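You operate a simulated robot arm through the tools that you are given. There is no shell and no other tool. Be economical: measure what you need, move in short steps, check, and stop when the job is done.

The job below is to be done with a simulated robot arm. You get a single attempt, and the scene is never put back.

## Task
Put both pale potatoes in the blue bowl and mash them.
Fine: stand the masher on the plate afterwards. Set down upright: masher.

It is judged by the outcome, as a careful person would: the job done as asked, and still so three seconds after it is handed in. It fails if anything else is knocked over, pushed out of place, dropped, spilled or broken.

## Robot
A 6-joint arm with a two-finger parallel gripper, fixed in place. Base frame: the origin is at the foot of the arm, x ahead of it, y to its left, z up. Readings come in mm, degrees, newtons and seconds.
With the tool pointing down near the work surface it reaches from about 360 to 820 mm from the base axis. Its first joint turns from -166.0 to 166.0 degrees. Payload 3.91 kg.
The TCP is the grasp point between the finger pads, 30 mm short of the fingertips. In the tool frame z runs along the fingers and y along their closing line. The gripper opens to 110 mm. The fingers are 20 mm wide and 10 mm thick; the gripper's body (48 by 112 mm) begins 55 mm behind the TCP.
Orientation is told as [roll, pitch, yaw] about the base's x, y, z axes, in that order, counted from this pose: with the fingers straight down and closing along the base's y, the tool's x points along the base's -x, its y along +y and its z along -z.

## Interface
- The arm moves only by the tool drive_tool. Its argument "increments" is one flat list of numbers, 7 for each row, row after row: the shift along the tool's x, y, z in mm, then the turn, a rotation vector about the tool's x, y, z in degrees, then the closure in counts, from 0 (fully open) to 255 (shut). In form: [x, y, z, wx, wy, wz, jaw, x, y, z, wx, wy, wz, jaw, ...]. A call has 1 to 12 rows; each row shifts and turns the commanded pose from where the row before left it, along the tool's axes as they then stand. A row lasts 0.2 s, in which the tool goes at most 50 mm and 8.6 degrees; a call with a longer step from one row to the next is refused whole, and so is a gripper value outside its range. A pose out of reach is approached as far as the arm can. The call stops where the force on the tool passes 40 N (or 10 N more than at its start, if that is more) or the arm is blocked; 0.2 s more then pass. The fingers move at their own pace (about 45 mm/s each) and stop on an object; they squeeze with about 32 N. The grip force told is the motor's: it shows also when the fingers shut on nothing. Time passes only in rows, and 0.2 s behind the last, so rows that do not move let the fingers close. The reply holds the time, the measured pose of the TCP, the force on the tool along the base axes, the opening and the grip force, in the units named above and with some noise, with the torque about the TCP (base axes, N m) and any sound that the robot's microphone picked up.
- Cameras (640 x 400 px; columns grow to the right, rows downward): "scene" is fixed at [50.5, -648, 1418.1]; the picture's right is [0.61, -0.79, 0.00], its down [-0.54, -0.42, -0.73] and it looks along [0.58, 0.44, -0.68] (base axes); focal length 214 px, centre (320, 200). "wrist" rides on the gripper at [77, 7, -114] in the tool frame; the picture's right is [-0.09, 1.00, 0.00], its down [-0.80, -0.07, -0.59] and it looks along [-0.59, -0.05, 0.80] (tool axes); focal length 270 px, centre (320, 200). There is no depth. A picture from a camera that has moved, and an enlarged one, comes with that camera's place and axes in the base frame and with its lens.
- grab_frame(camera): a new picture of that camera. The clock stands still meanwhile.
- slide_trunk(by): slides the trunk up (or, below 0, down) by that many mm; the arm rides with it, the base frame stays. It gives what a move gives, with no picture.
- inspect(camera, box): a new picture of the part [left, top, right, bottom] of that camera's present view, enlarged. The clock stands still meanwhile.
- finish_job(): hands the job in; it is judged then, once.

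Work in short steps. Places have to be worked out from the pictures, the camera data and where the tool is seen: move nearer, look again, correct. Check each grasp and each placing, and mend what went wrong. You have 120 turns and 64 pictures in all, those below and enlarged ones among them. Open the gripper and draw the arm clear of the work before you hand the job in, unless the task says otherwise; then end with one line.

The tools are called after "Emit:" as name(argument=value, ...) on one line, values as JSON. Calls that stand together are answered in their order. drive_tool: Moves the arm, as the interface text tells. Its arguments: {"type":"object","properties":{"increments":{"type":"array"}},"required":["increments"]} The other tools are called the same way: slide_trunk (by) slides the trunk up or down; grab_frame (camera) takes a picture; inspect (camera, box) takes an enlarged picture of a part of a camera's view; finish_job () hands the job in.

At the start:

```text
t: 0.0
tcp_pos: [252.4, -382.2, 1292.7]
tcp_rot: [-0.1, 0.0, 0.0]
force: [0.4, -0.3, 0.2]
wrist_torque: [-0.03, -0.06, -0.01]
grip_width: 109.8
grip_force: 0.0
trunk travel left (down, up): [-550.0, 60.0]
```

scene: 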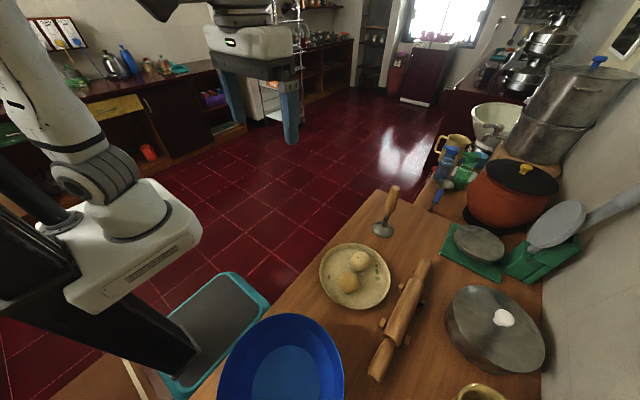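
wrist: 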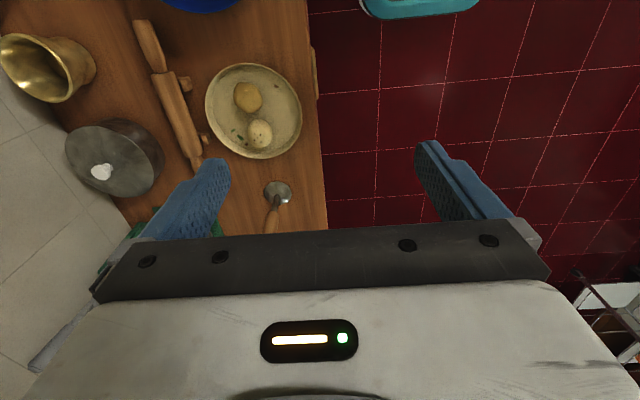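

The table top triangulates to z≈790, with the plate near (364,-544), the masher near (595,-529) and the bowl near (75,-526). I'll look closer at the plate and the masher, and at the bowl.

Emit:
inspect(camera="scene", box=[310, 170, 440, 320])

Emit:
inspect(camera="wrist", box=[60, 0, 340, 240])

Emit:
inspect(camera="scene", box=[200, 280, 560, 400])

```text
2.67 times, centred on (375, 245) of scene
camera zoom: at [50.5, -648.0, 1418.1], right [0.61, -0.79, 0.0], down [-0.54, -0.42, -0.73], along [0.58, 0.44, -0.68], focal length 572 px, centre (173, 80)
```

zoom: 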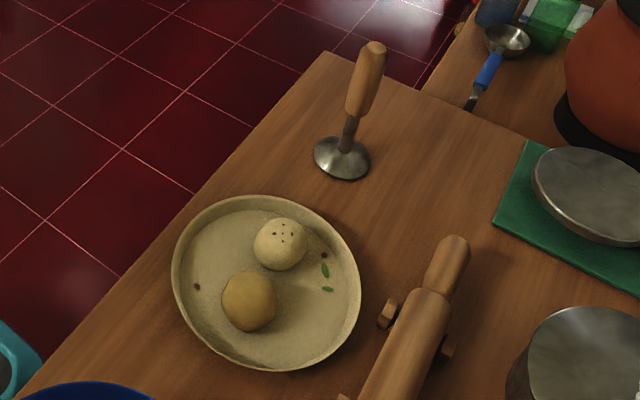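

```text
1.67 times, centred on (200, 120) of wrist
camera zoom: at [175.4, -376.4, 1407.8], right [0.09, 1.0, 0.0], down [0.8, -0.07, 0.59], along [0.59, -0.05, -0.8], focal length 450 px, centre (520, 333)
```

zoom: 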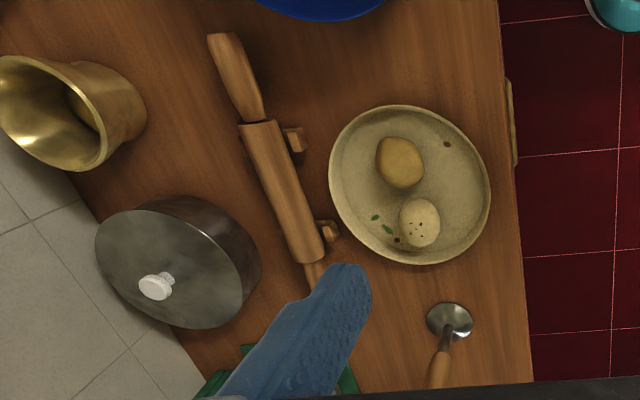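

```text
1.78 times, centred on (380, 340) of scene
camera zoom: at [50.5, -648.0, 1418.1], right [0.61, -0.79, 0.0], down [-0.54, -0.42, -0.73], along [0.58, 0.44, -0.68], focal length 381 px, centre (213, -49)
```

zoom: 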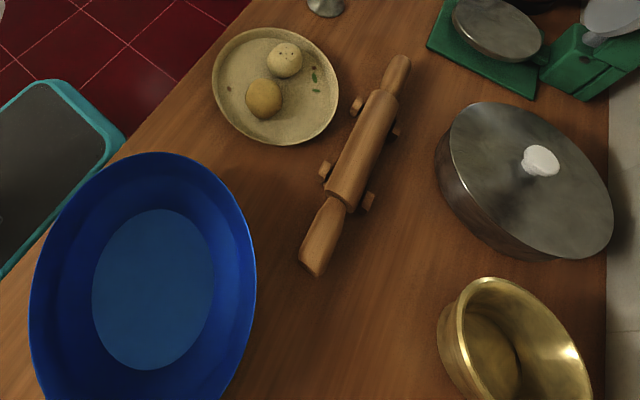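

The two potatoes sit near (328,-542) and (411,-534), each about 55 mm across. I'll move over the first one at a safe height and see how far the arm gets without the trunk.

Emit:
drive_tool(increments=[-10, -40, 20, 0, 0, 0, 0, -15, -40, 25, 0, 0, 0, 0, -15, -40, 25, 0, 0, 0, 0, -15, -40, 25, 0, 0, 0, 0, 0, 0, 45, 0, 0, 0, 0, 0, 0, 45, 0, 0, 0, 0, 0, 0, 45, 0, 0, 0, 0, 0, 0, 20, 0, 0, 0, 0, 0, 0, 0, 0, 0, 0, 0])

Emit:
grab_frame(camera="wrist")

Emit:
grab_frame(camera="scene")

```text
t: 2.0
tcp_pos: [305.4, -544.9, 1042.7]
tcp_rot: [0.0, 0.0, 0.0]
force: [0.1, -0.6, -0.1]
wrist_torque: [-0.03, 0.02, 0.0]
grip_width: 110.0
grip_force: 0.0
trunk travel left (down, up): [-550.0, 60.0]
```

```text
58 pictures are left
camera wrist: at [229.1, -538.1, 1157.1], right [0.09, 1.0, 0.0], down [0.8, -0.07, 0.59], along [0.59, -0.05, -0.8], focal length 270 px, centre (320, 200)
```

wrist: 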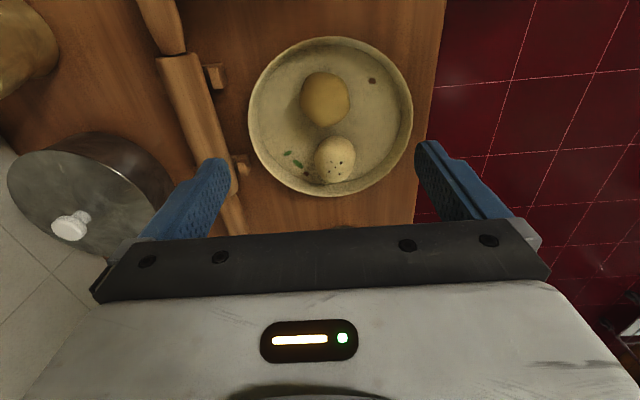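

```text
57 pictures are left
```

scene: 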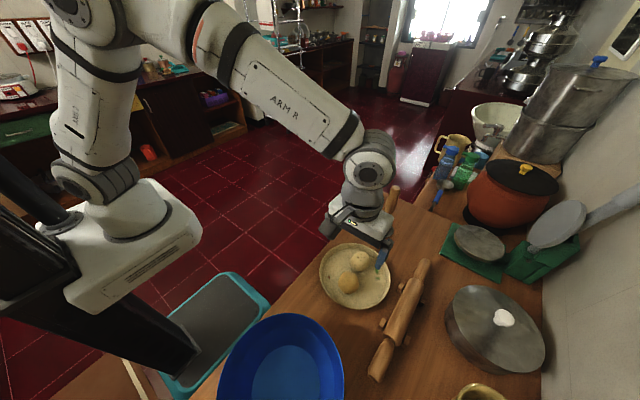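

The arm reaches without the trunk. The golden potato reads (324,-539). I'll move over it, go down to z≈840 and look before closing.

Emit:
drive_tool(increments=[-19, 6, 40, 0, 0, 0, 0, 0, 0, 45, 0, 0, 0, 0, 0, 0, 45, 0, 0, 0, 0, 0, 0, 40, 0, 0, 0, 0, 0, 0, 20, 0, 0, 0, 0, 0, 0, 10, 0, 0, 0, 0, 0, 0, 0, 0, 0, 0, 0])

Emit:
grab_frame(camera="wrist")

Emit:
inspect(camera="scene", box=[290, 180, 450, 320])

```text
t: 3.6
tcp_pos: [327.3, -536.3, 843.5]
tcp_rot: [0.1, 0.0, 0.0]
force: [0.0, -0.3, -0.6]
wrist_torque: [0.05, 0.04, 0.0]
grip_width: 110.0
grip_force: 0.1
trunk travel left (down, up): [-550.0, 60.0]
```

```text
56 pictures are left
camera wrist: at [250.6, -530.0, 957.9], right [0.09, 1.0, 0.0], down [0.8, -0.07, 0.59], along [0.59, -0.05, -0.8], focal length 270 px, centre (320, 200)
```

wrist: 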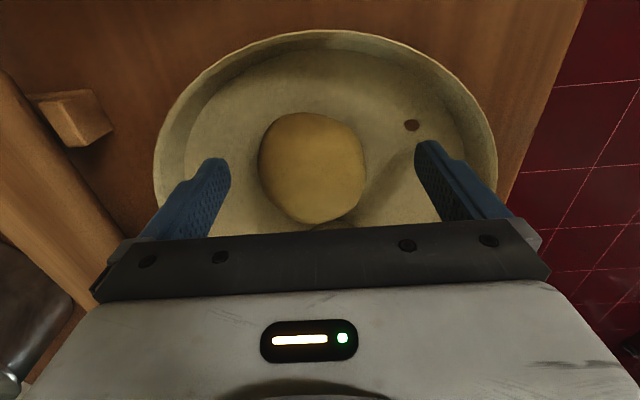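

```text
2.86 times, centred on (370, 250) of scene
camera zoom: at [50.5, -648.0, 1418.1], right [0.61, -0.79, 0.0], down [-0.54, -0.42, -0.73], along [0.58, 0.44, -0.68], focal length 613 px, centre (177, 57)
```

zoom: 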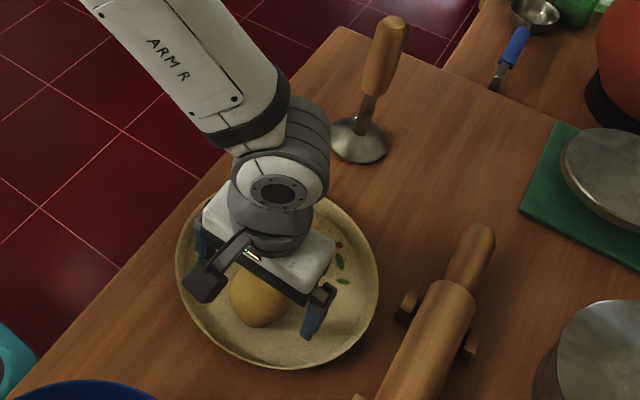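

The potato is between the fingers, centred near (325,-541) and about 58 mm wide. I'll go down 10 mm, shift slightly and close.

Emit:
drive_tool(increments=[2, -4, 5, 0, 0, 0, 0, 0, 0, 5, 0, 0, 0, 0, 0, 0, 0, 0, 0, 0, 130, 0, 0, 0, 0, 0, 0, 255, 0, 0, 0, 0, 0, 0, 255, 0, 0, 0, 0, 0, 0, 255])

```text
t: 5.0
tcp_pos: [323.8, -539.5, 834.3]
tcp_rot: [0.0, 0.1, 0.0]
force: [1.0, 1.8, 5.9]
wrist_torque: [0.2, 0.02, 0.0]
grip_width: 60.2
grip_force: 31.7
trunk travel left (down, up): [-550.0, 60.0]
```

The fingers stopped at 60 mm with a firm grip. I'll lift straight up and check.

Emit:
drive_tool(increments=[0, 0, -20, 0, 0, 0, 255, 0, 0, -30, 0, 0, 0, 255, 0, 0, -40, 0, 0, 0, 255, 0, 0, -40, 0, 0, 0, 255, 0, 0, -20, 0, 0, 0, 255, 0, 0, 0, 0, 0, 0, 255])

Emit:
grab_frame(camera="wrist")

```text
t: 6.4
tcp_pos: [324.5, -540.2, 982.6]
tcp_rot: [0.0, -0.1, 0.0]
force: [0.3, 0.5, -0.7]
wrist_torque: [-0.01, 0.0, 0.03]
grip_width: 60.3
grip_force: 31.4
trunk travel left (down, up): [-550.0, 60.0]
```

```text
54 pictures are left
camera wrist: at [247.2, -534.1, 1096.8], right [0.09, 1.0, 0.0], down [0.8, -0.07, 0.59], along [0.59, -0.05, -0.8], focal length 270 px, centre (320, 200)
```

wrist: 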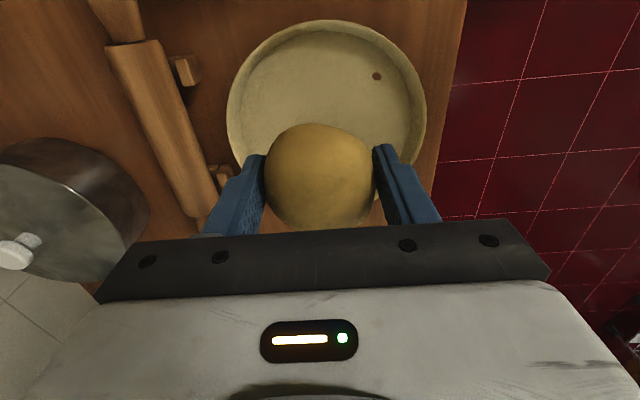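

The potato is held. The bowl centre is about (58,-552), so I'll travel toward it at this height and look again.

Emit:
drive_tool(increments=[40, -2, 0, 0, 0, 0, 255, 45, -2, 0, 0, 0, 0, 255, 45, -2, 0, 0, 0, 0, 255, 45, -2, 0, 0, 0, 0, 255, 40, -2, 0, 0, 0, 0, 255, 18, -2, 0, 0, 0, 0, 255, 0, 0, 0, 0, 0, 0, 255])

Emit:
grab_frame(camera="wrist")

Emit:
grab_frame(camera="scene")

```text
t: 8.0
tcp_pos: [93.0, -550.2, 983.6]
tcp_rot: [0.0, 0.0, 0.1]
force: [-0.1, -0.3, -0.7]
wrist_torque: [0.0, -0.03, -0.01]
grip_width: 60.2
grip_force: 32.4
trunk travel left (down, up): [-550.0, 60.0]
```

```text
53 pictures are left
camera wrist: at [16.1, -543.2, 1097.8], right [0.09, 1.0, 0.0], down [0.8, -0.07, 0.59], along [0.59, -0.05, -0.8], focal length 270 px, centre (320, 200)
```

wrist: 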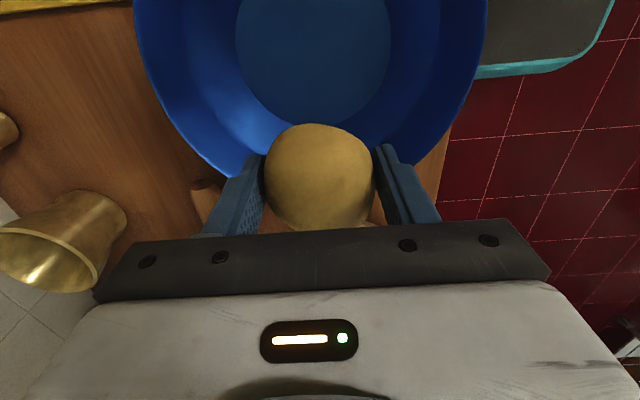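

```text
52 pictures are left
```

scene: 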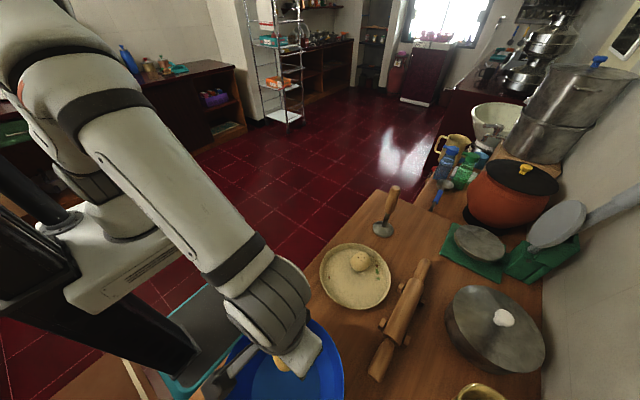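

The bowl floor is centred at about (53,-555) with radius 76. I'll lower this potato onto its forward half at x≈86.

Emit:
drive_tool(increments=[7, -5, 40, 0, 0, 0, 255, 0, 0, 40, 0, 0, 0, 255, 0, 0, 35, 0, 0, 0, 255, 0, 0, 20, 0, 0, 0, 255, 0, 0, 10, 0, 0, 0, 255, 0, 0, 4, 0, 0, 0, 255, 0, 0, 0, 0, 0, 0, 255])

Emit:
grab_frame(camera="wrist")

```text
t: 9.6
tcp_pos: [84.2, -557.2, 834.2]
tcp_rot: [-0.1, 0.1, 0.1]
force: [2.0, -1.2, 11.5]
wrist_torque: [0.35, -0.08, -0.07]
grip_width: 60.1
grip_force: 31.9
trunk travel left (down, up): [-550.0, 60.0]
```

```text
51 pictures are left
camera wrist: at [7.6, -550.5, 948.8], right [0.09, 1.0, 0.0], down [0.8, -0.07, 0.59], along [0.59, -0.05, -0.8], focal length 270 px, centre (320, 200)
```

wrist: 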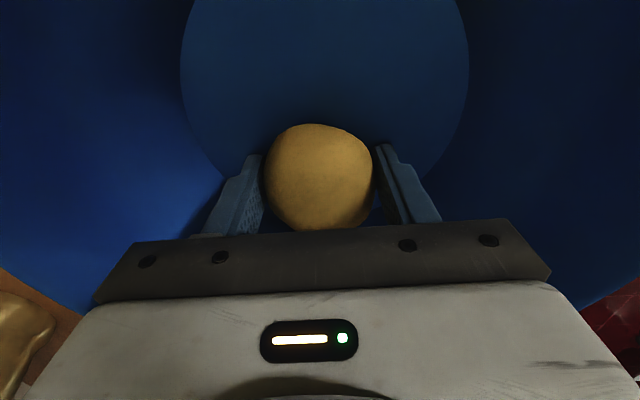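

Contact shows (11.5 N up), so the potato is seated. I'll open moderately and lift out.

Emit:
drive_tool(increments=[0, 0, 0, 0, 0, 0, 80, 0, 0, 0, 0, 0, 0, 70, 0, 0, 0, 0, 0, 0, 70, 0, 0, -15, 0, 0, 0, 70, 0, 0, -35, 0, 0, 0, 70, 0, 0, -45, 0, 0, 0, 70, 0, 0, -45, 0, 0, 0, 70, 0, 0, 0, 0, 0, 0, 70])

Emit:
grab_frame(camera="wrist")

```text
t: 11.4
tcp_pos: [80.9, -558.0, 974.2]
tcp_rot: [0.0, 0.0, 0.1]
force: [-0.2, -0.9, 0.2]
wrist_torque: [-0.01, 0.06, -0.03]
grip_width: 79.6
grip_force: 0.0
trunk travel left (down, up): [-550.0, 60.0]
```

```text
50 pictures are left
camera wrist: at [4.8, -552.6, 1088.7], right [0.09, 1.0, 0.0], down [0.8, -0.07, 0.59], along [0.59, -0.05, -0.8], focal length 270 px, centre (320, 200)
```

wrist: 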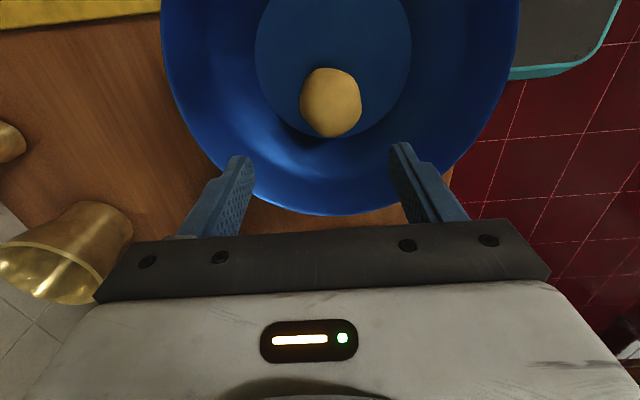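

The first potato rests at about (84,-550) in the bowl. Now I'll go over the speckled potato at about (408,-534) and look.

Emit:
drive_tool(increments=[-40, 3, 0, 0, 0, 0, 0, -47, 4, 0, 0, 0, 0, 0, -47, 4, 0, 0, 0, 0, 0, -47, 4, 0, 0, 0, 0, 0, -47, 3, 0, 0, 0, 0, 0, -47, 3, 0, 0, 0, 0, 0, -40, 3, 0, 0, 0, 0, 0, -12, 0, 40, 0, 0, 0, 0, 0, 0, 40, 0, 0, 0, 0, 0, 0, 10, 0, 0, 0, 0, 0, 0, 0, 0, 0, 0, 0])

Emit:
grab_frame(camera="wrist")

```text
t: 13.8
tcp_pos: [410.8, -533.5, 883.1]
tcp_rot: [0.0, -0.1, 0.1]
force: [0.7, 0.2, -0.2]
wrist_torque: [-0.01, 0.05, -0.01]
grip_width: 110.1
grip_force: 0.1
trunk travel left (down, up): [-550.0, 60.0]
```

```text
49 pictures are left
camera wrist: at [335.0, -526.7, 998.8], right [0.09, 1.0, 0.0], down [0.8, -0.07, 0.59], along [0.59, -0.05, -0.8], focal length 270 px, centre (320, 200)
```

wrist: 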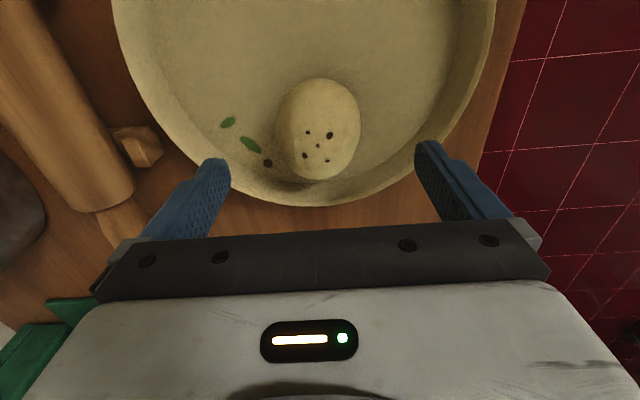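

The speckled potato centres at about (404,-533). I'll narrow the jaws to 85 mm to stay inside the rim, go down and grip.

Emit:
drive_tool(increments=[7, -1, 0, 0, 0, 0, 58, 0, 0, 0, 0, 0, 0, 58, 0, 0, 25, 0, 0, 0, 58, 0, 0, 15, 0, 0, 0, 58, 0, 0, 8, 0, 0, 0, 58, 0, 0, 0, 0, 0, 0, 255, 0, 0, 0, 0, 0, 0, 255, 0, 0, 0, 0, 0, 0, 255, 0, 0, 0, 0, 0, 0, 255])

Emit:
grab_frame(camera="wrist")

```text
t: 15.8
tcp_pos: [403.9, -535.4, 836.4]
tcp_rot: [0.0, 0.0, 0.1]
force: [-0.1, 0.0, 0.4]
wrist_torque: [-0.03, -0.01, -0.01]
grip_width: 60.2
grip_force: 31.9
trunk travel left (down, up): [-550.0, 60.0]
```

```text
48 pictures are left
camera wrist: at [327.4, -528.8, 950.5], right [0.09, 1.0, 0.0], down [0.8, -0.07, 0.59], along [0.59, -0.05, -0.8], focal length 270 px, centre (320, 200)
```

wrist: 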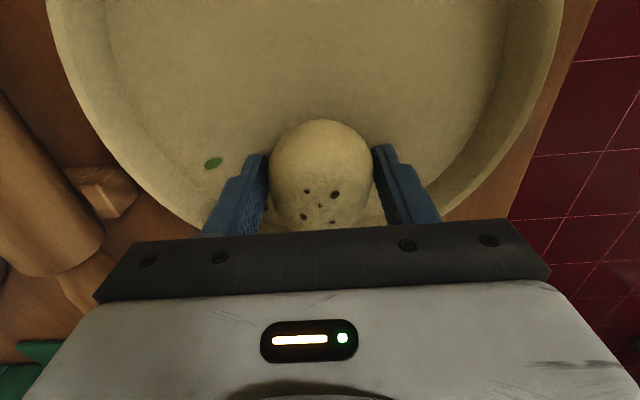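

It is gripped at 60 mm. I'll lift it and carry it to above the near half of the bowl, at about (20,-555).

Emit:
drive_tool(increments=[0, 0, -20, 0, 0, 0, 255, 0, 0, -40, 0, 0, 0, 255, 0, 0, -45, 0, 0, 0, 255, 30, 0, -35, 0, 0, 0, 255, 46, -3, 0, 0, 0, 0, 255, 46, -3, 0, 0, 0, 0, 255, 46, -3, 0, 0, 0, 0, 255, 46, -3, 0, 0, 0, 0, 255, 46, -3, 0, 0, 0, 0, 255, 46, -3, 0, 0, 0, 0, 255, 46, -2, 0, 0, 0, 0, 255, 31, 0, 0, 0, 0, 0, 255])

Emit:
grab_frame(camera="wrist")

Emit:
grab_frame(camera="scene")

```text
t: 18.4
tcp_pos: [21.4, -554.9, 978.1]
tcp_rot: [0.0, 0.0, 0.0]
force: [0.0, -0.3, -1.5]
wrist_torque: [0.0, 0.0, 0.0]
grip_width: 60.3
grip_force: 32.4
trunk travel left (down, up): [-550.0, 60.0]
```

```text
47 pictures are left
camera wrist: at [-55.0, -549.4, 1092.7], right [0.09, 1.0, 0.0], down [0.8, -0.07, 0.59], along [0.59, -0.05, -0.8], focal length 270 px, centre (320, 200)
```

wrist: 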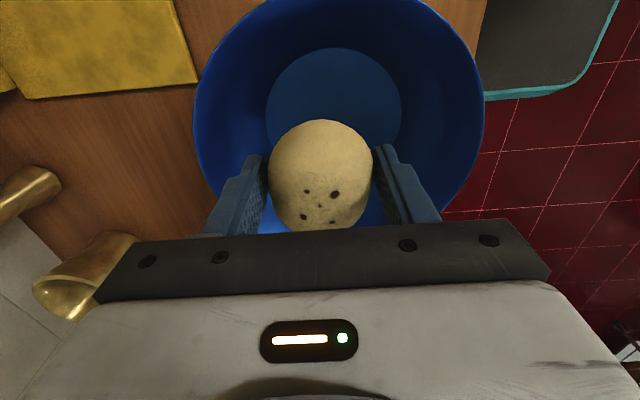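

```text
46 pictures are left
```

scene: 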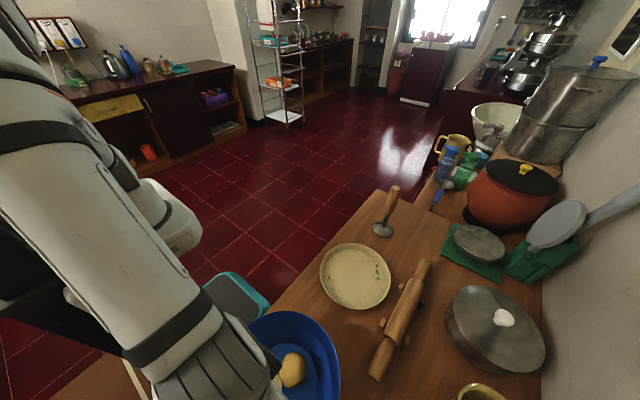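

The bowl centre now reads nearer (54,-543). I'll lower the second potato at about (18,-546), stopping gently at z≈837.

Emit:
drive_tool(increments=[3, 9, 40, 0, 0, 0, 255, 0, 0, 40, 0, 0, 0, 255, 0, 0, 35, 0, 0, 0, 255, 0, 0, 15, 0, 0, 0, 255, 0, 0, 8, 0, 0, 0, 255, 0, 0, 3, 0, 0, 0, 255, 0, 0, 0, 0, 0, 0, 255])

Emit:
grab_frame(camera="wrist")

```text
t: 20.0
tcp_pos: [16.5, -545.5, 835.9]
tcp_rot: [0.1, 0.1, 0.0]
force: [0.2, -0.8, -1.1]
wrist_torque: [0.01, 0.0, 0.02]
grip_width: 60.3
grip_force: 31.8
trunk travel left (down, up): [-550.0, 60.0]
```

```text
45 pictures are left
camera wrist: at [-59.8, -538.7, 950.7], right [0.09, 1.0, 0.0], down [0.8, -0.07, 0.59], along [0.59, -0.05, -0.8], focal length 270 px, centre (320, 200)
```

wrist: 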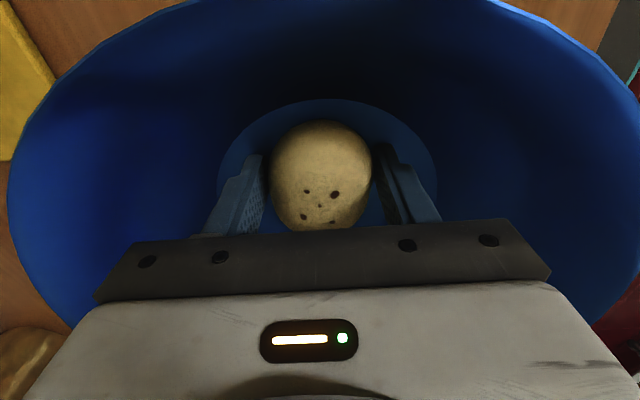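

There is no contact yet, so I'll lower 2 mm more, release and retreat.

Emit:
drive_tool(increments=[0, 0, 2, 0, 0, 0, 255, 0, 0, 0, 0, 0, 0, 90, 0, 0, 0, 0, 0, 0, 75, 0, 0, 0, 0, 0, 0, 75, 0, 0, -20, 0, 0, 0, 75, 0, 0, -35, 0, 0, 0, 75, 0, 0, -45, 0, 0, 0, 75, 0, 0, -45, 0, 0, 0, 75, 0, 0, -45, 0, 0, 0, 75])

Emit:
grab_frame(camera="wrist")

```text
t: 22.0
tcp_pos: [16.6, -547.2, 1021.2]
tcp_rot: [0.0, -0.1, 0.0]
force: [-0.3, 0.6, 0.1]
wrist_torque: [0.0, -0.01, -0.05]
grip_width: 77.8
grip_force: 0.1
trunk travel left (down, up): [-550.0, 60.0]
```

```text
44 pictures are left
camera wrist: at [-59.0, -539.6, 1135.1], right [0.09, 1.0, 0.0], down [0.8, -0.07, 0.59], along [0.59, -0.05, -0.8], focal length 270 px, centre (320, 200)
```

wrist: 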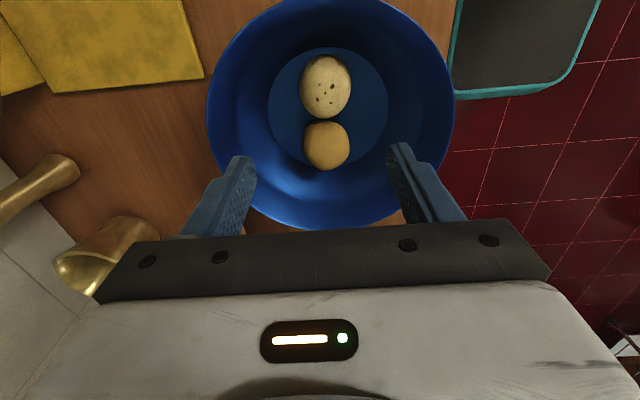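

Both potatoes are in the bowl, at about (86,-544) and (17,-540). Next I'll go up and out to the masher, stopping short of it for a look.

Emit:
drive_tool(increments=[-20, 0, -40, 0, 0, 0, 0, -40, 2, -30, 0, 0, 0, 0, -46, 2, 0, 0, 0, 0, 0, -46, 2, 0, 0, 0, 0, 0, -46, 2, 0, 0, 0, 0, 0, -46, 2, 0, 0, 0, 0, 0, -46, 2, 0, 0, 0, 0, 0, -46, 2, 0, 0, 0, 0, 0, -46, 2, 0, 0, 0, 0, 0, -46, 0, 0, 0, 0, 0, 0, -46, 0, 0, 0, 0, 0, 0, 0, 0, 0, 0, 0, 0, 0])

Emit:
grab_frame(camera="wrist")

Emit:
grab_frame(camera="scene")

```text
t: 24.6
tcp_pos: [489.0, -530.9, 1092.5]
tcp_rot: [0.0, 0.0, 0.0]
force: [-0.7, 1.2, 1.0]
wrist_torque: [-0.02, -0.03, 0.0]
grip_width: 110.0
grip_force: 0.1
trunk travel left (down, up): [-550.0, 60.0]
```

```text
43 pictures are left
camera wrist: at [412.9, -525.0, 1207.2], right [0.09, 1.0, 0.0], down [0.8, -0.07, 0.59], along [0.59, -0.05, -0.8], focal length 270 px, centre (320, 200)
```

wrist: 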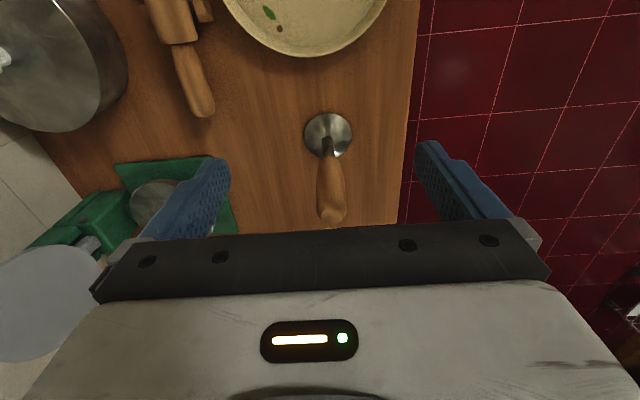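

```text
42 pictures are left
```

scene: 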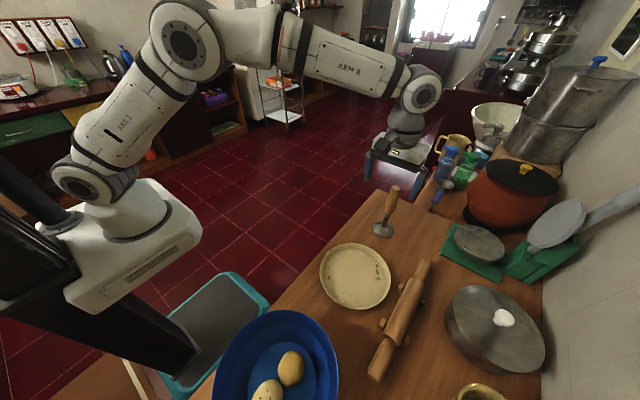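

The masher stands upright at about (589,-527), with its top at z≈990. I'll move above it, then lower the jaws around the handle.

Emit:
drive_tool(increments=[-40, 2, 0, 0, 0, 0, 0, -40, 2, 0, 0, 0, 0, 0, -20, 0, 0, 0, 0, 0, 0, 0, 0, 40, 0, 0, 0, 0, 0, 0, 25, 0, 0, 0, 0, 0, 0, 0, 0, 0, 0, 0])

Emit:
grab_frame(camera="wrist")

Emit:
inspect(camera="scene", box=[340, 120, 460, 250])

```text
t: 26.0
tcp_pos: [591.6, -524.0, 1029.7]
tcp_rot: [0.1, 0.0, -0.2]
force: [0.2, -0.5, -0.6]
wrist_torque: [-0.01, 0.01, 0.05]
grip_width: 109.8
grip_force: 0.0
trunk travel left (down, up): [-550.0, 60.0]
```

```text
41 pictures are left
camera wrist: at [514.9, -518.2, 1144.4], right [0.09, 1.0, 0.0], down [0.8, -0.07, 0.59], along [0.59, -0.05, -0.8], focal length 270 px, centre (320, 200)
```

wrist: 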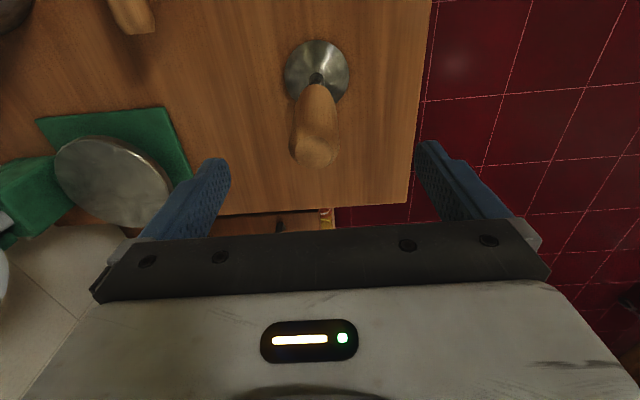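

```text
3.08 times, centred on (400, 185) of scene
camera zoom: at [50.5, -648.0, 1418.1], right [0.61, -0.79, 0.0], down [-0.54, -0.42, -0.73], along [0.58, 0.44, -0.68], focal length 660 px, centre (74, 246)
```

zoom: 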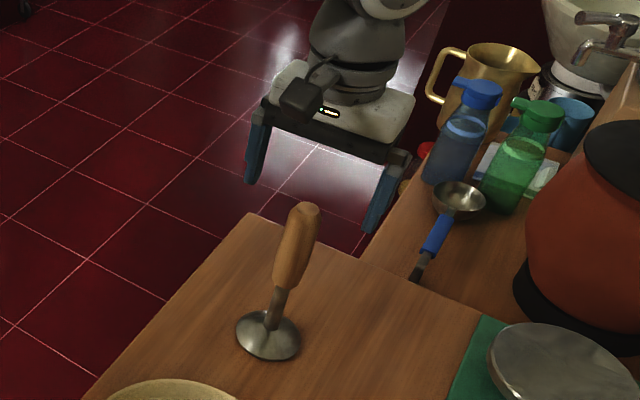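

The jaws straddle the handle's y (≈-527). I'll go down to z≈948 and check before closing.

Emit:
drive_tool(increments=[2, -3, 35, 0, 0, 0, 0, 0, 0, 30, 0, 0, 0, 0, 0, 0, 16, 0, 0, 0, 0, 0, 0, 0, 0, 0, 0, 0])

Emit:
grab_frame(camera="wrist")

Emit:
inspect(camera="scene", box=[340, 120, 460, 250])

```text
t: 27.0
tcp_pos: [590.5, -529.4, 947.1]
tcp_rot: [-0.1, -0.1, 0.0]
force: [-0.1, -0.7, -0.6]
wrist_torque: [-0.02, -0.02, 0.02]
grip_width: 109.9
grip_force: 0.0
trunk travel left (down, up): [-550.0, 60.0]
```

```text
39 pictures are left
camera wrist: at [513.9, -523.6, 1061.8], right [0.09, 1.0, 0.0], down [0.8, -0.07, 0.59], along [0.59, -0.05, -0.8], focal length 270 px, centre (320, 200)
```

wrist: 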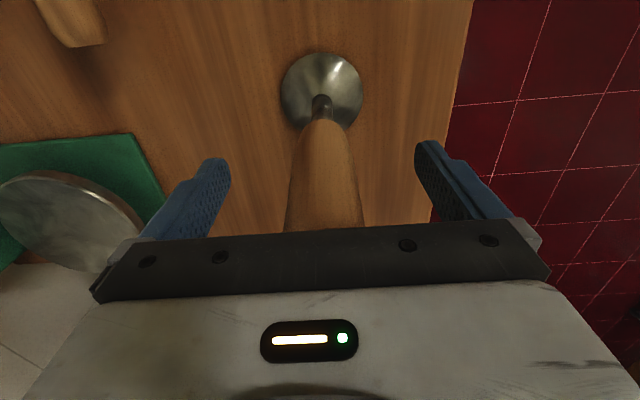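

```text
3.08 times, centred on (400, 185) of scene
camera zoom: at [50.5, -648.0, 1418.1], right [0.61, -0.79, 0.0], down [-0.54, -0.42, -0.73], along [0.58, 0.44, -0.68], focal length 660 px, centre (74, 246)
```

zoom: 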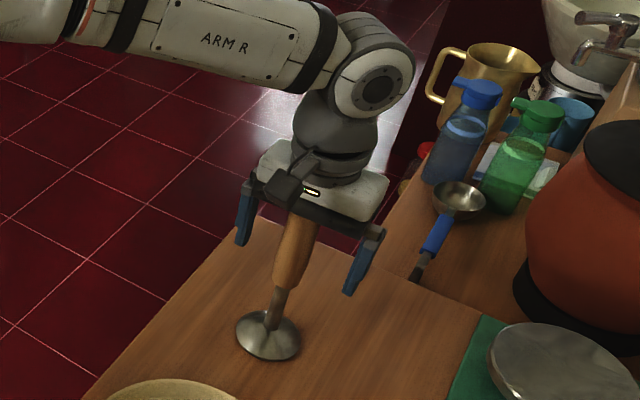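

The handle is centred between the fingers. I'll close.

Emit:
drive_tool(increments=[3, 0, 0, 0, 0, 0, 150, 0, 0, 0, 0, 0, 0, 255, 0, 0, 0, 0, 0, 0, 255, 0, 0, 0, 0, 0, 0, 255, 0, 0, 0, 0, 0, 0, 255, 0, 0, 0, 0, 0, 0, 255])

Emit:
inspect(camera="scene", box=[340, 120, 460, 250])

```text
t: 28.4
tcp_pos: [586.1, -529.5, 947.0]
tcp_rot: [0.0, 0.1, 0.0]
force: [0.1, 1.6, 0.8]
wrist_torque: [0.08, 0.0, -0.01]
grip_width: 33.0
grip_force: 32.3
trunk travel left (down, up): [-550.0, 60.0]
```

```text
3.08 times, centred on (400, 185) of scene
camera zoom: at [50.5, -648.0, 1418.1], right [0.61, -0.79, 0.0], down [-0.54, -0.42, -0.73], along [0.58, 0.44, -0.68], focal length 660 px, centre (74, 246)
```

zoom: 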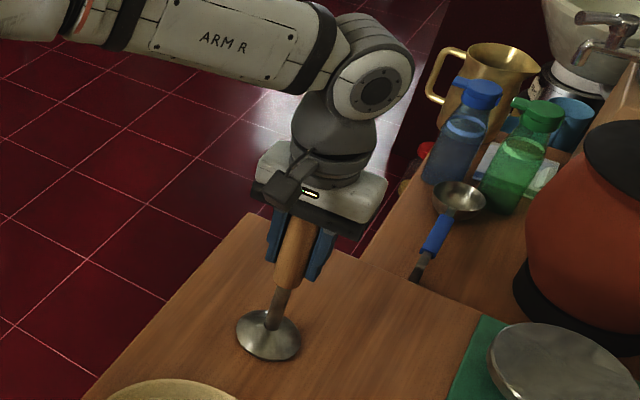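

The handle is firmly held (33 mm), with the masher's foot on the table at TCP z=947. I'll lift 150 mm and look.

Emit:
drive_tool(increments=[0, 0, -20, 0, 0, 0, 255, 0, 0, -40, 0, 0, 0, 255, 0, 0, -45, 0, 0, 0, 255, 0, 0, -45, 0, 0, 0, 255, 20, 0, -10, 0, 0, 0, 255, 40, 0, 0, 0, 0, 0, 255, 40, 0, 0, 0, 0, 0, 255, 40, 0, 0, 0, 0, 0, 255, 0, 0, 0, 0, 0, 0, 255])

Emit:
grab_frame(camera="scene")

Emit:
grab_frame(camera="wrist")

```text
t: 30.4
tcp_pos: [448.1, -528.2, 1104.9]
tcp_rot: [0.0, 0.0, 0.1]
force: [-0.3, 0.9, -2.0]
wrist_torque: [0.01, -0.01, -0.01]
grip_width: 33.2
grip_force: 32.3
trunk travel left (down, up): [-550.0, 60.0]
```

```text
36 pictures are left
```

scene: 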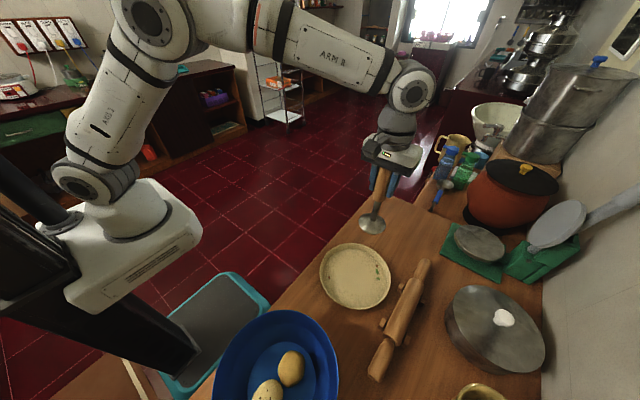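

```text
35 pictures are left
camera wrist: at [371.5, -521.4, 1220.0], right [0.09, 1.0, 0.0], down [0.8, -0.07, 0.59], along [0.59, -0.05, -0.8], focal length 270 px, centre (320, 200)
```

wrist: 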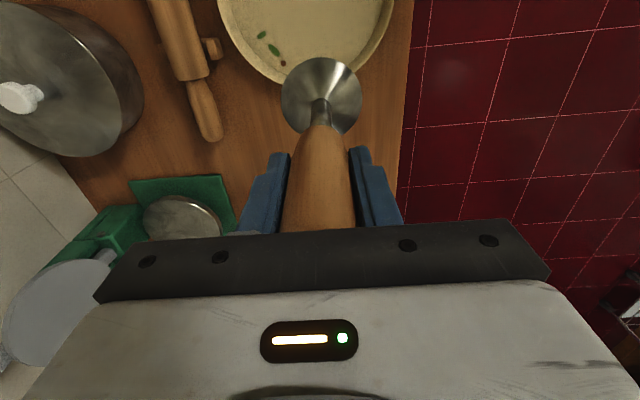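

The masher hangs straight, with its disk about 5 mm behind the TCP in x. I'll travel to above the golden potato at about (84,-544).

Emit:
drive_tool(increments=[40, -2, 0, 0, 0, 0, 255, 46, -2, 0, 0, 0, 0, 255, 46, -2, 0, 0, 0, 0, 255, 46, -2, 0, 0, 0, 0, 255, 46, -2, 0, 0, 0, 0, 255, 46, -2, 0, 0, 0, 0, 255, 46, -2, 0, 0, 0, 0, 255, 30, -1, 0, 0, 0, 0, 255, 16, 0, 0, 0, 0, 0, 255, 0, 0, 0, 0, 0, 0, 255])

Emit:
grab_frame(camera="wrist")

Emit:
grab_frame(camera="scene")

```text
t: 32.6
tcp_pos: [84.7, -544.2, 1106.7]
tcp_rot: [0.0, -0.1, -0.1]
force: [0.2, 0.2, -2.6]
wrist_torque: [0.03, 0.01, -0.02]
grip_width: 33.6
grip_force: 32.1
trunk travel left (down, up): [-550.0, 60.0]
```

```text
34 pictures are left
camera wrist: at [7.9, -537.9, 1221.7], right [0.09, 1.0, 0.0], down [0.8, -0.07, 0.59], along [0.59, -0.05, -0.8], focal length 270 px, centre (320, 200)
```

wrist: 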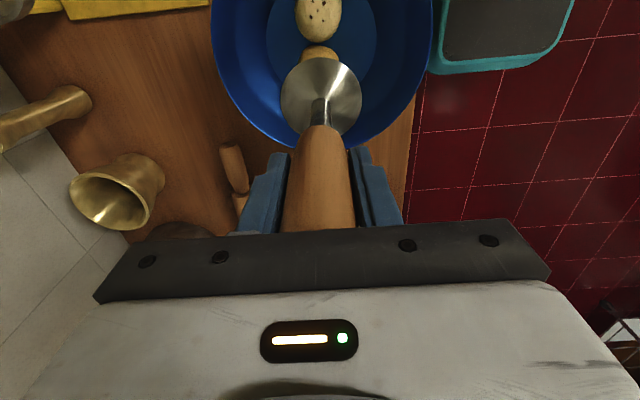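

```text
33 pictures are left
```

scene: 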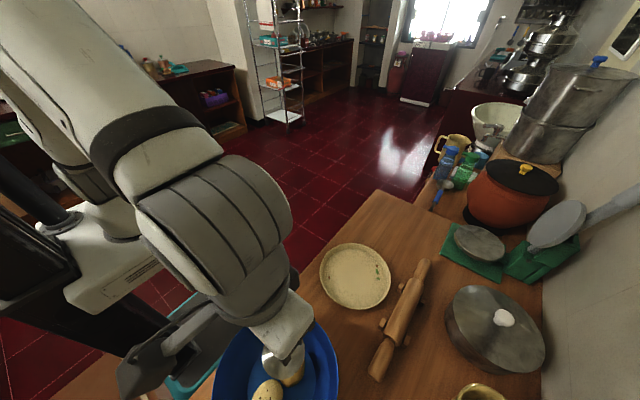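

The disk is over the golden potato. I'll lower to just above it, then press down in small steps.

Emit:
drive_tool(increments=[-1, 2, 40, 0, 0, 0, 255, 0, 0, 35, 0, 0, 0, 255, 0, 0, 10, 0, 0, 0, 255, 0, 0, 6, 0, 0, 0, 255, 0, 0, 6, 0, 0, 0, 255, 0, 0, 6, 0, 0, 0, 255, 0, 0, 6, 0, 0, 0, 255, 0, 0, 6, 0, 0, 0, 255, 0, 0, 6, 0, 0, 0, 255, 0, 0, 6, 0, 0, 0, 255])

Emit:
grab_frame(camera="wrist")

```text
t: 34.8
tcp_pos: [85.0, -542.6, 978.4]
tcp_rot: [0.1, -0.1, -0.1]
force: [-0.5, -0.7, -2.4]
wrist_torque: [0.01, 0.02, 0.01]
grip_width: 33.0
grip_force: 31.9
trunk travel left (down, up): [-550.0, 60.0]
```

```text
32 pictures are left
camera wrist: at [8.3, -536.0, 1094.0], right [0.09, 1.0, 0.0], down [0.8, -0.07, 0.59], along [0.59, -0.05, -0.8], focal length 270 px, centre (320, 200)
```

wrist: 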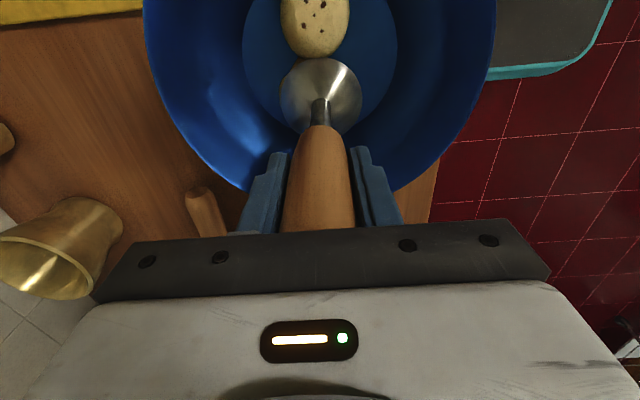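

There is no contact yet at TCP 978. I'll continue in small steps.

Emit:
drive_tool(increments=[0, 0, 3, 0, 0, 0, 255, 0, 0, 3, 0, 0, 0, 255, 0, 0, 3, 0, 0, 0, 255, 0, 0, 3, 0, 0, 0, 255, 0, 0, 3, 0, 0, 0, 255])

Emit:
inspect(camera="scene", box=[200, 290, 360, 400])

```text
t: 35.6
tcp_pos: [85.8, -542.0, 976.1]
tcp_rot: [-0.6, 0.0, 0.0]
force: [-0.4, 8.5, 22.2]
wrist_torque: [0.97, 0.11, -0.01]
grip_width: 33.3
grip_force: 32.1
trunk travel left (down, up): [-550.0, 60.0]
stopped in row 4: the force on the tool passed its limit at 44 N (the readings are from after the stop); the commanded pose is now the measured one
```

```text
3.64 times, centred on (280, 345) of scene
camera zoom: at [50.5, -648.0, 1418.1], right [0.61, -0.79, 0.0], down [-0.54, -0.42, -0.73], along [0.58, 0.44, -0.68], focal length 780 px, centre (466, -327)
```

zoom: 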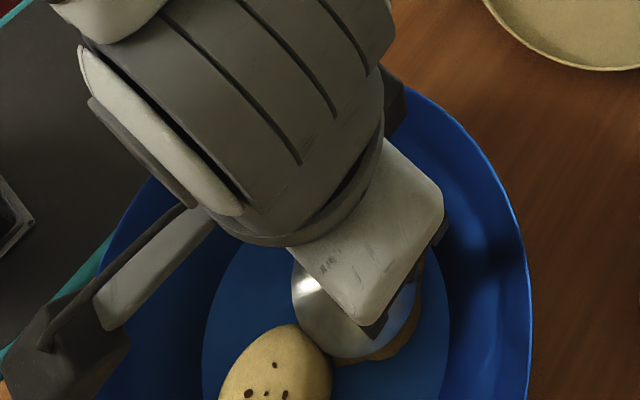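

It now stops on something about 25 mm above the floor. I'll lift up and look at the potato's state.

Emit:
drive_tool(increments=[0, 0, -20, 0, 0, 0, 255, 0, 0, -40, 0, 0, 0, 255, -30, 0, -30, 0, 0, 0, 255, -45, 0, -10, 0, 0, 0, 255, -40, 0, 0, 0, 0, 0, 255, 0, 0, 0, 0, 0, 0, 255])

Emit:
inspect(camera="scene", box=[200, 290, 360, 400])

Emit:
grab_frame(camera="wrist")

```text
t: 37.0
tcp_pos: [201.1, -538.4, 1074.3]
tcp_rot: [-0.4, 0.0, -0.1]
force: [0.0, 0.9, -2.6]
wrist_torque: [0.03, 0.0, -0.01]
grip_width: 33.1
grip_force: 31.6
trunk travel left (down, up): [-550.0, 60.0]
```

```text
3.64 times, centred on (280, 345) of scene
camera zoom: at [50.5, -648.0, 1418.1], right [0.61, -0.79, 0.0], down [-0.54, -0.42, -0.73], along [0.58, 0.44, -0.68], focal length 780 px, centre (466, -327)
```

zoom: 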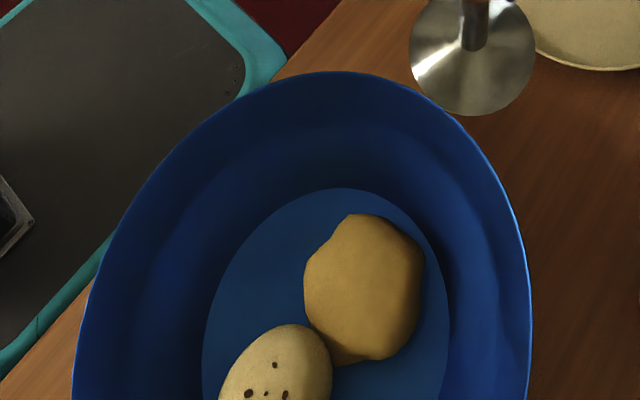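

```text
29 pictures are left
camera wrist: at [125.1, -532.6, 1188.4], right [0.09, 1.0, -0.01], down [0.8, -0.07, 0.6], along [0.59, -0.06, -0.8], focal length 270 px, centre (320, 200)
```

wrist: 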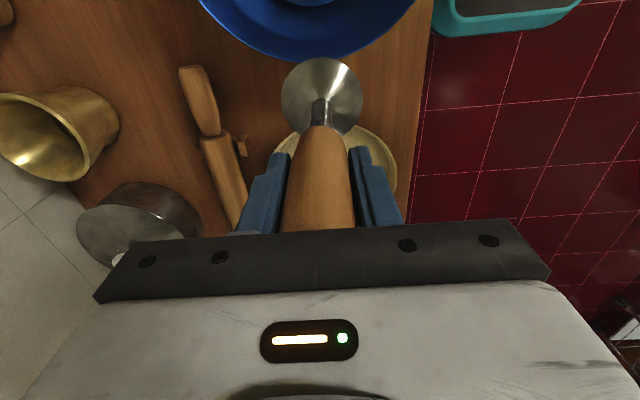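

The golden potato is flattened part-way (about 75 mm wide at (85,-546)). I'll go back and press again more deeply in small steps.

Emit:
drive_tool(increments=[40, -2, 0, -0.4, 0, 0, 255, 40, -2, 0, 0, 0, 0, 255, 34, -2, 20, 0, 0, 0, 255, 0, 0, 40, 0, 0, 0, 255, 0, 0, 30, 0, 0, 0, 255, 0, 0, 4, 0, 0, 0, 255, 0, 0, 3, 0, 0, 0, 255, 0, 0, 3, 0, 0, 0, 255, 0, 0, 3, 0, 0, 0, 255, 0, 0, 3, 0, 0, 0, 255, 0, 0, 3, 0, 0, 0, 255])

```text
t: 39.4
tcp_pos: [86.5, -549.7, 964.3]
tcp_rot: [0.2, 0.1, 0.0]
force: [-1.1, 1.9, 2.2]
wrist_torque: [0.08, 0.11, -0.03]
grip_width: 33.1
grip_force: 31.7
trunk travel left (down, up): [-550.0, 60.0]
```

The tool is now at 964 with little force. I'll press a little further.

Emit:
drive_tool(increments=[0, 0, 2, 0, 0, 0, 255, 0, 0, 2, 0, 0, 0, 255, 0, 0, 2, 0, 0, 0, 255, 0, 0, 2, 0, 0, 0, 255])

```text
t: 40.2
tcp_pos: [85.2, -548.1, 964.4]
tcp_rot: [-0.4, 0.0, 0.1]
force: [-1.3, 8.1, 22.2]
wrist_torque: [1.05, -0.07, 0.01]
grip_width: 33.6
grip_force: 31.9
trunk travel left (down, up): [-550.0, 60.0]
stopped in row 4: the force on the tool passed its limit at 44 N (the readings are from after the stop); the commanded pose is now the measured one
```

It stopped at 964, about 10 mm above the floor. I'll lift a little and press once more.

Emit:
drive_tool(increments=[0, 0, -20, -0.3, 0, 0, 255, 0, 0, -10, 0, 0, 0, 255, 0, 0, 15, 0, 0, 0, 255, 0, 0, 8, 0, 0, 0, 255, 0, 0, 3, 0, 0, 0, 255, 0, 0, 3, 0, 0, 0, 255, 0, 0, 3, 0, 0, 0, 255, 0, 0, 3, 0, 0, 0, 255])

```text
t: 41.9
tcp_pos: [86.9, -550.3, 963.9]
tcp_rot: [-0.5, -0.2, 0.0]
force: [1.5, 8.2, 23.9]
wrist_torque: [1.22, -0.2, 0.06]
grip_width: 33.6
grip_force: 32.4
trunk travel left (down, up): [-550.0, 60.0]
stopped in row 8: the force on the tool passed its limit at 45 N (the readings are from after the stop); the commanded pose is now the measured one
```

The stop height is the same, so this one seems fully mashed. I'll raise the masher, shift it to the side and look.

Emit:
drive_tool(increments=[0, 0, -30, -0.4, 0, 0, 255, 0, 0, -40, 0, 0, 0, 255, -30, 0, -40, 0, 0, 0, 255, -45, 2, -10, 0, 0, 0, 255, -40, 2, 0, 0, 0, 0, 255, 0, 0, 0, 0, 0, 0, 255])

Emit:
inspect(camera="scene", box=[200, 290, 360, 400])

```text
t: 43.3
tcp_pos: [200.8, -550.4, 1080.1]
tcp_rot: [0.0, -0.1, -0.1]
force: [-0.1, 0.0, -2.5]
wrist_torque: [-0.01, 0.01, 0.01]
grip_width: 33.3
grip_force: 32.0
trunk travel left (down, up): [-550.0, 60.0]
```

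```text
3.64 times, centred on (280, 345) of scene
camera zoom: at [50.5, -648.0, 1418.1], right [0.61, -0.79, 0.0], down [-0.54, -0.42, -0.73], along [0.58, 0.44, -0.68], focal length 780 px, centre (466, -327)
```

zoom: 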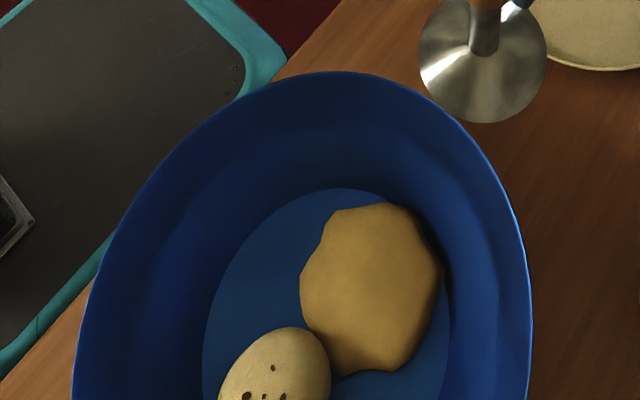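

The golden potato is well flattened. Next is the speckled one at about (21,-540): I'll move over it and press.

Emit:
drive_tool(increments=[40, 2, 0, 0, 0, 0, 255, 45, 3, 0, 0, 0, 0, 255, 45, 3, 0, 0, 0, 0, 255, 40, 1, 0, 0, 0, 0, 255, 5, 0, 20, 0, 0, 0, 255, 0, 0, 30, 0, 0, 0, 255, 0, 0, 15, 0, 0, 0, 255, 0, 0, 8, 0, 0, 0, 255, 0, 0, 8, 0, 0, 0, 255, 0, 0, 8, 0, 0, 0, 255, 0, 0, 6, 0, 0, 0, 255, 0, 0, 4, 0, 0, 0, 255])

Emit:
grab_frame(camera="wrist")

```text
t: 45.9
tcp_pos: [25.5, -540.9, 981.1]
tcp_rot: [0.1, 0.0, -0.1]
force: [-0.4, 0.1, -2.1]
wrist_torque: [0.04, -0.01, -0.03]
grip_width: 33.4
grip_force: 32.1
trunk travel left (down, up): [-550.0, 60.0]
```

```text
27 pictures are left
camera wrist: at [-51.1, -533.7, 1096.2], right [0.09, 1.0, 0.0], down [0.8, -0.07, 0.6], along [0.59, -0.05, -0.8], focal length 270 px, centre (320, 200)
```

wrist: 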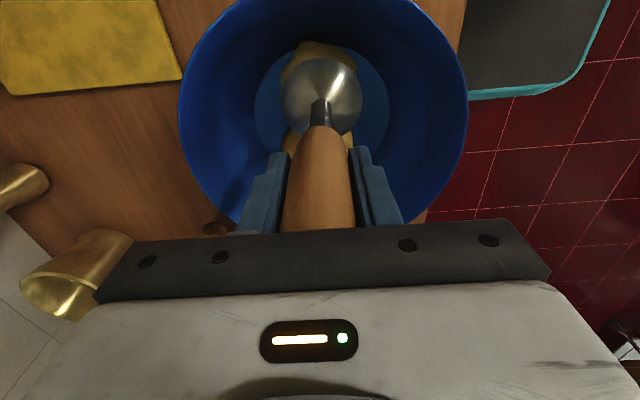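

The disk is on the speckled potato. I'll continue pressing.

Emit:
drive_tool(increments=[0, 0, 3, 0, 0, 0, 255, 0, 0, 3, 0, 0, 0, 255, 0, 0, 3, 0, 0, 0, 255, 0, 0, 3, 0, 0, 0, 255, 0, 0, 3, 0, 0, 0, 255, 0, 0, 3, 0, 0, 0, 255])

```text
t: 47.0
tcp_pos: [25.8, -540.4, 977.2]
tcp_rot: [-0.3, 0.1, 0.1]
force: [1.2, 8.9, 23.4]
wrist_torque: [1.05, 0.07, -0.07]
grip_width: 33.3
grip_force: 31.9
trunk travel left (down, up): [-550.0, 60.0]
stopped in row 5: the force on the tool passed its limit at 45 N (the readings are from after the stop); the commanded pose is now the measured one
```

Same response as the first potato. I'll lift off and press a second time, centred slightly further toward -x.

Emit:
drive_tool(increments=[0, 0, -25, -0.3, 0, 0, 255, 5, 0, -20, 0, 0, 0, 255, 0, 0, 0, 0, 0, 0, 255, 0, 0, 20, 0, 0, 0, 255, 0, 0, 18, 0, 0, 0, 255, 0, 0, 7, 0, 0, 0, 255, 0, 0, 4, 0, 0, 0, 255, 0, 0, 3, 0, 0, 0, 255, 0, 0, 3, 0, 0, 0, 255, 0, 0, 3, 0, 0, 0, 255, 0, 0, 3, 0, 0, 0, 255])

```text
t: 49.4
tcp_pos: [19.5, -542.0, 964.1]
tcp_rot: [-0.4, 0.1, 0.1]
force: [1.2, 9.1, 21.2]
wrist_torque: [1.16, -0.25, 0.01]
grip_width: 33.1
grip_force: 31.9
trunk travel left (down, up): [-550.0, 60.0]
stopped in row 11: the force on the tool passed its limit at 44 N (the readings are from after the stop); the commanded pose is now the measured one
```

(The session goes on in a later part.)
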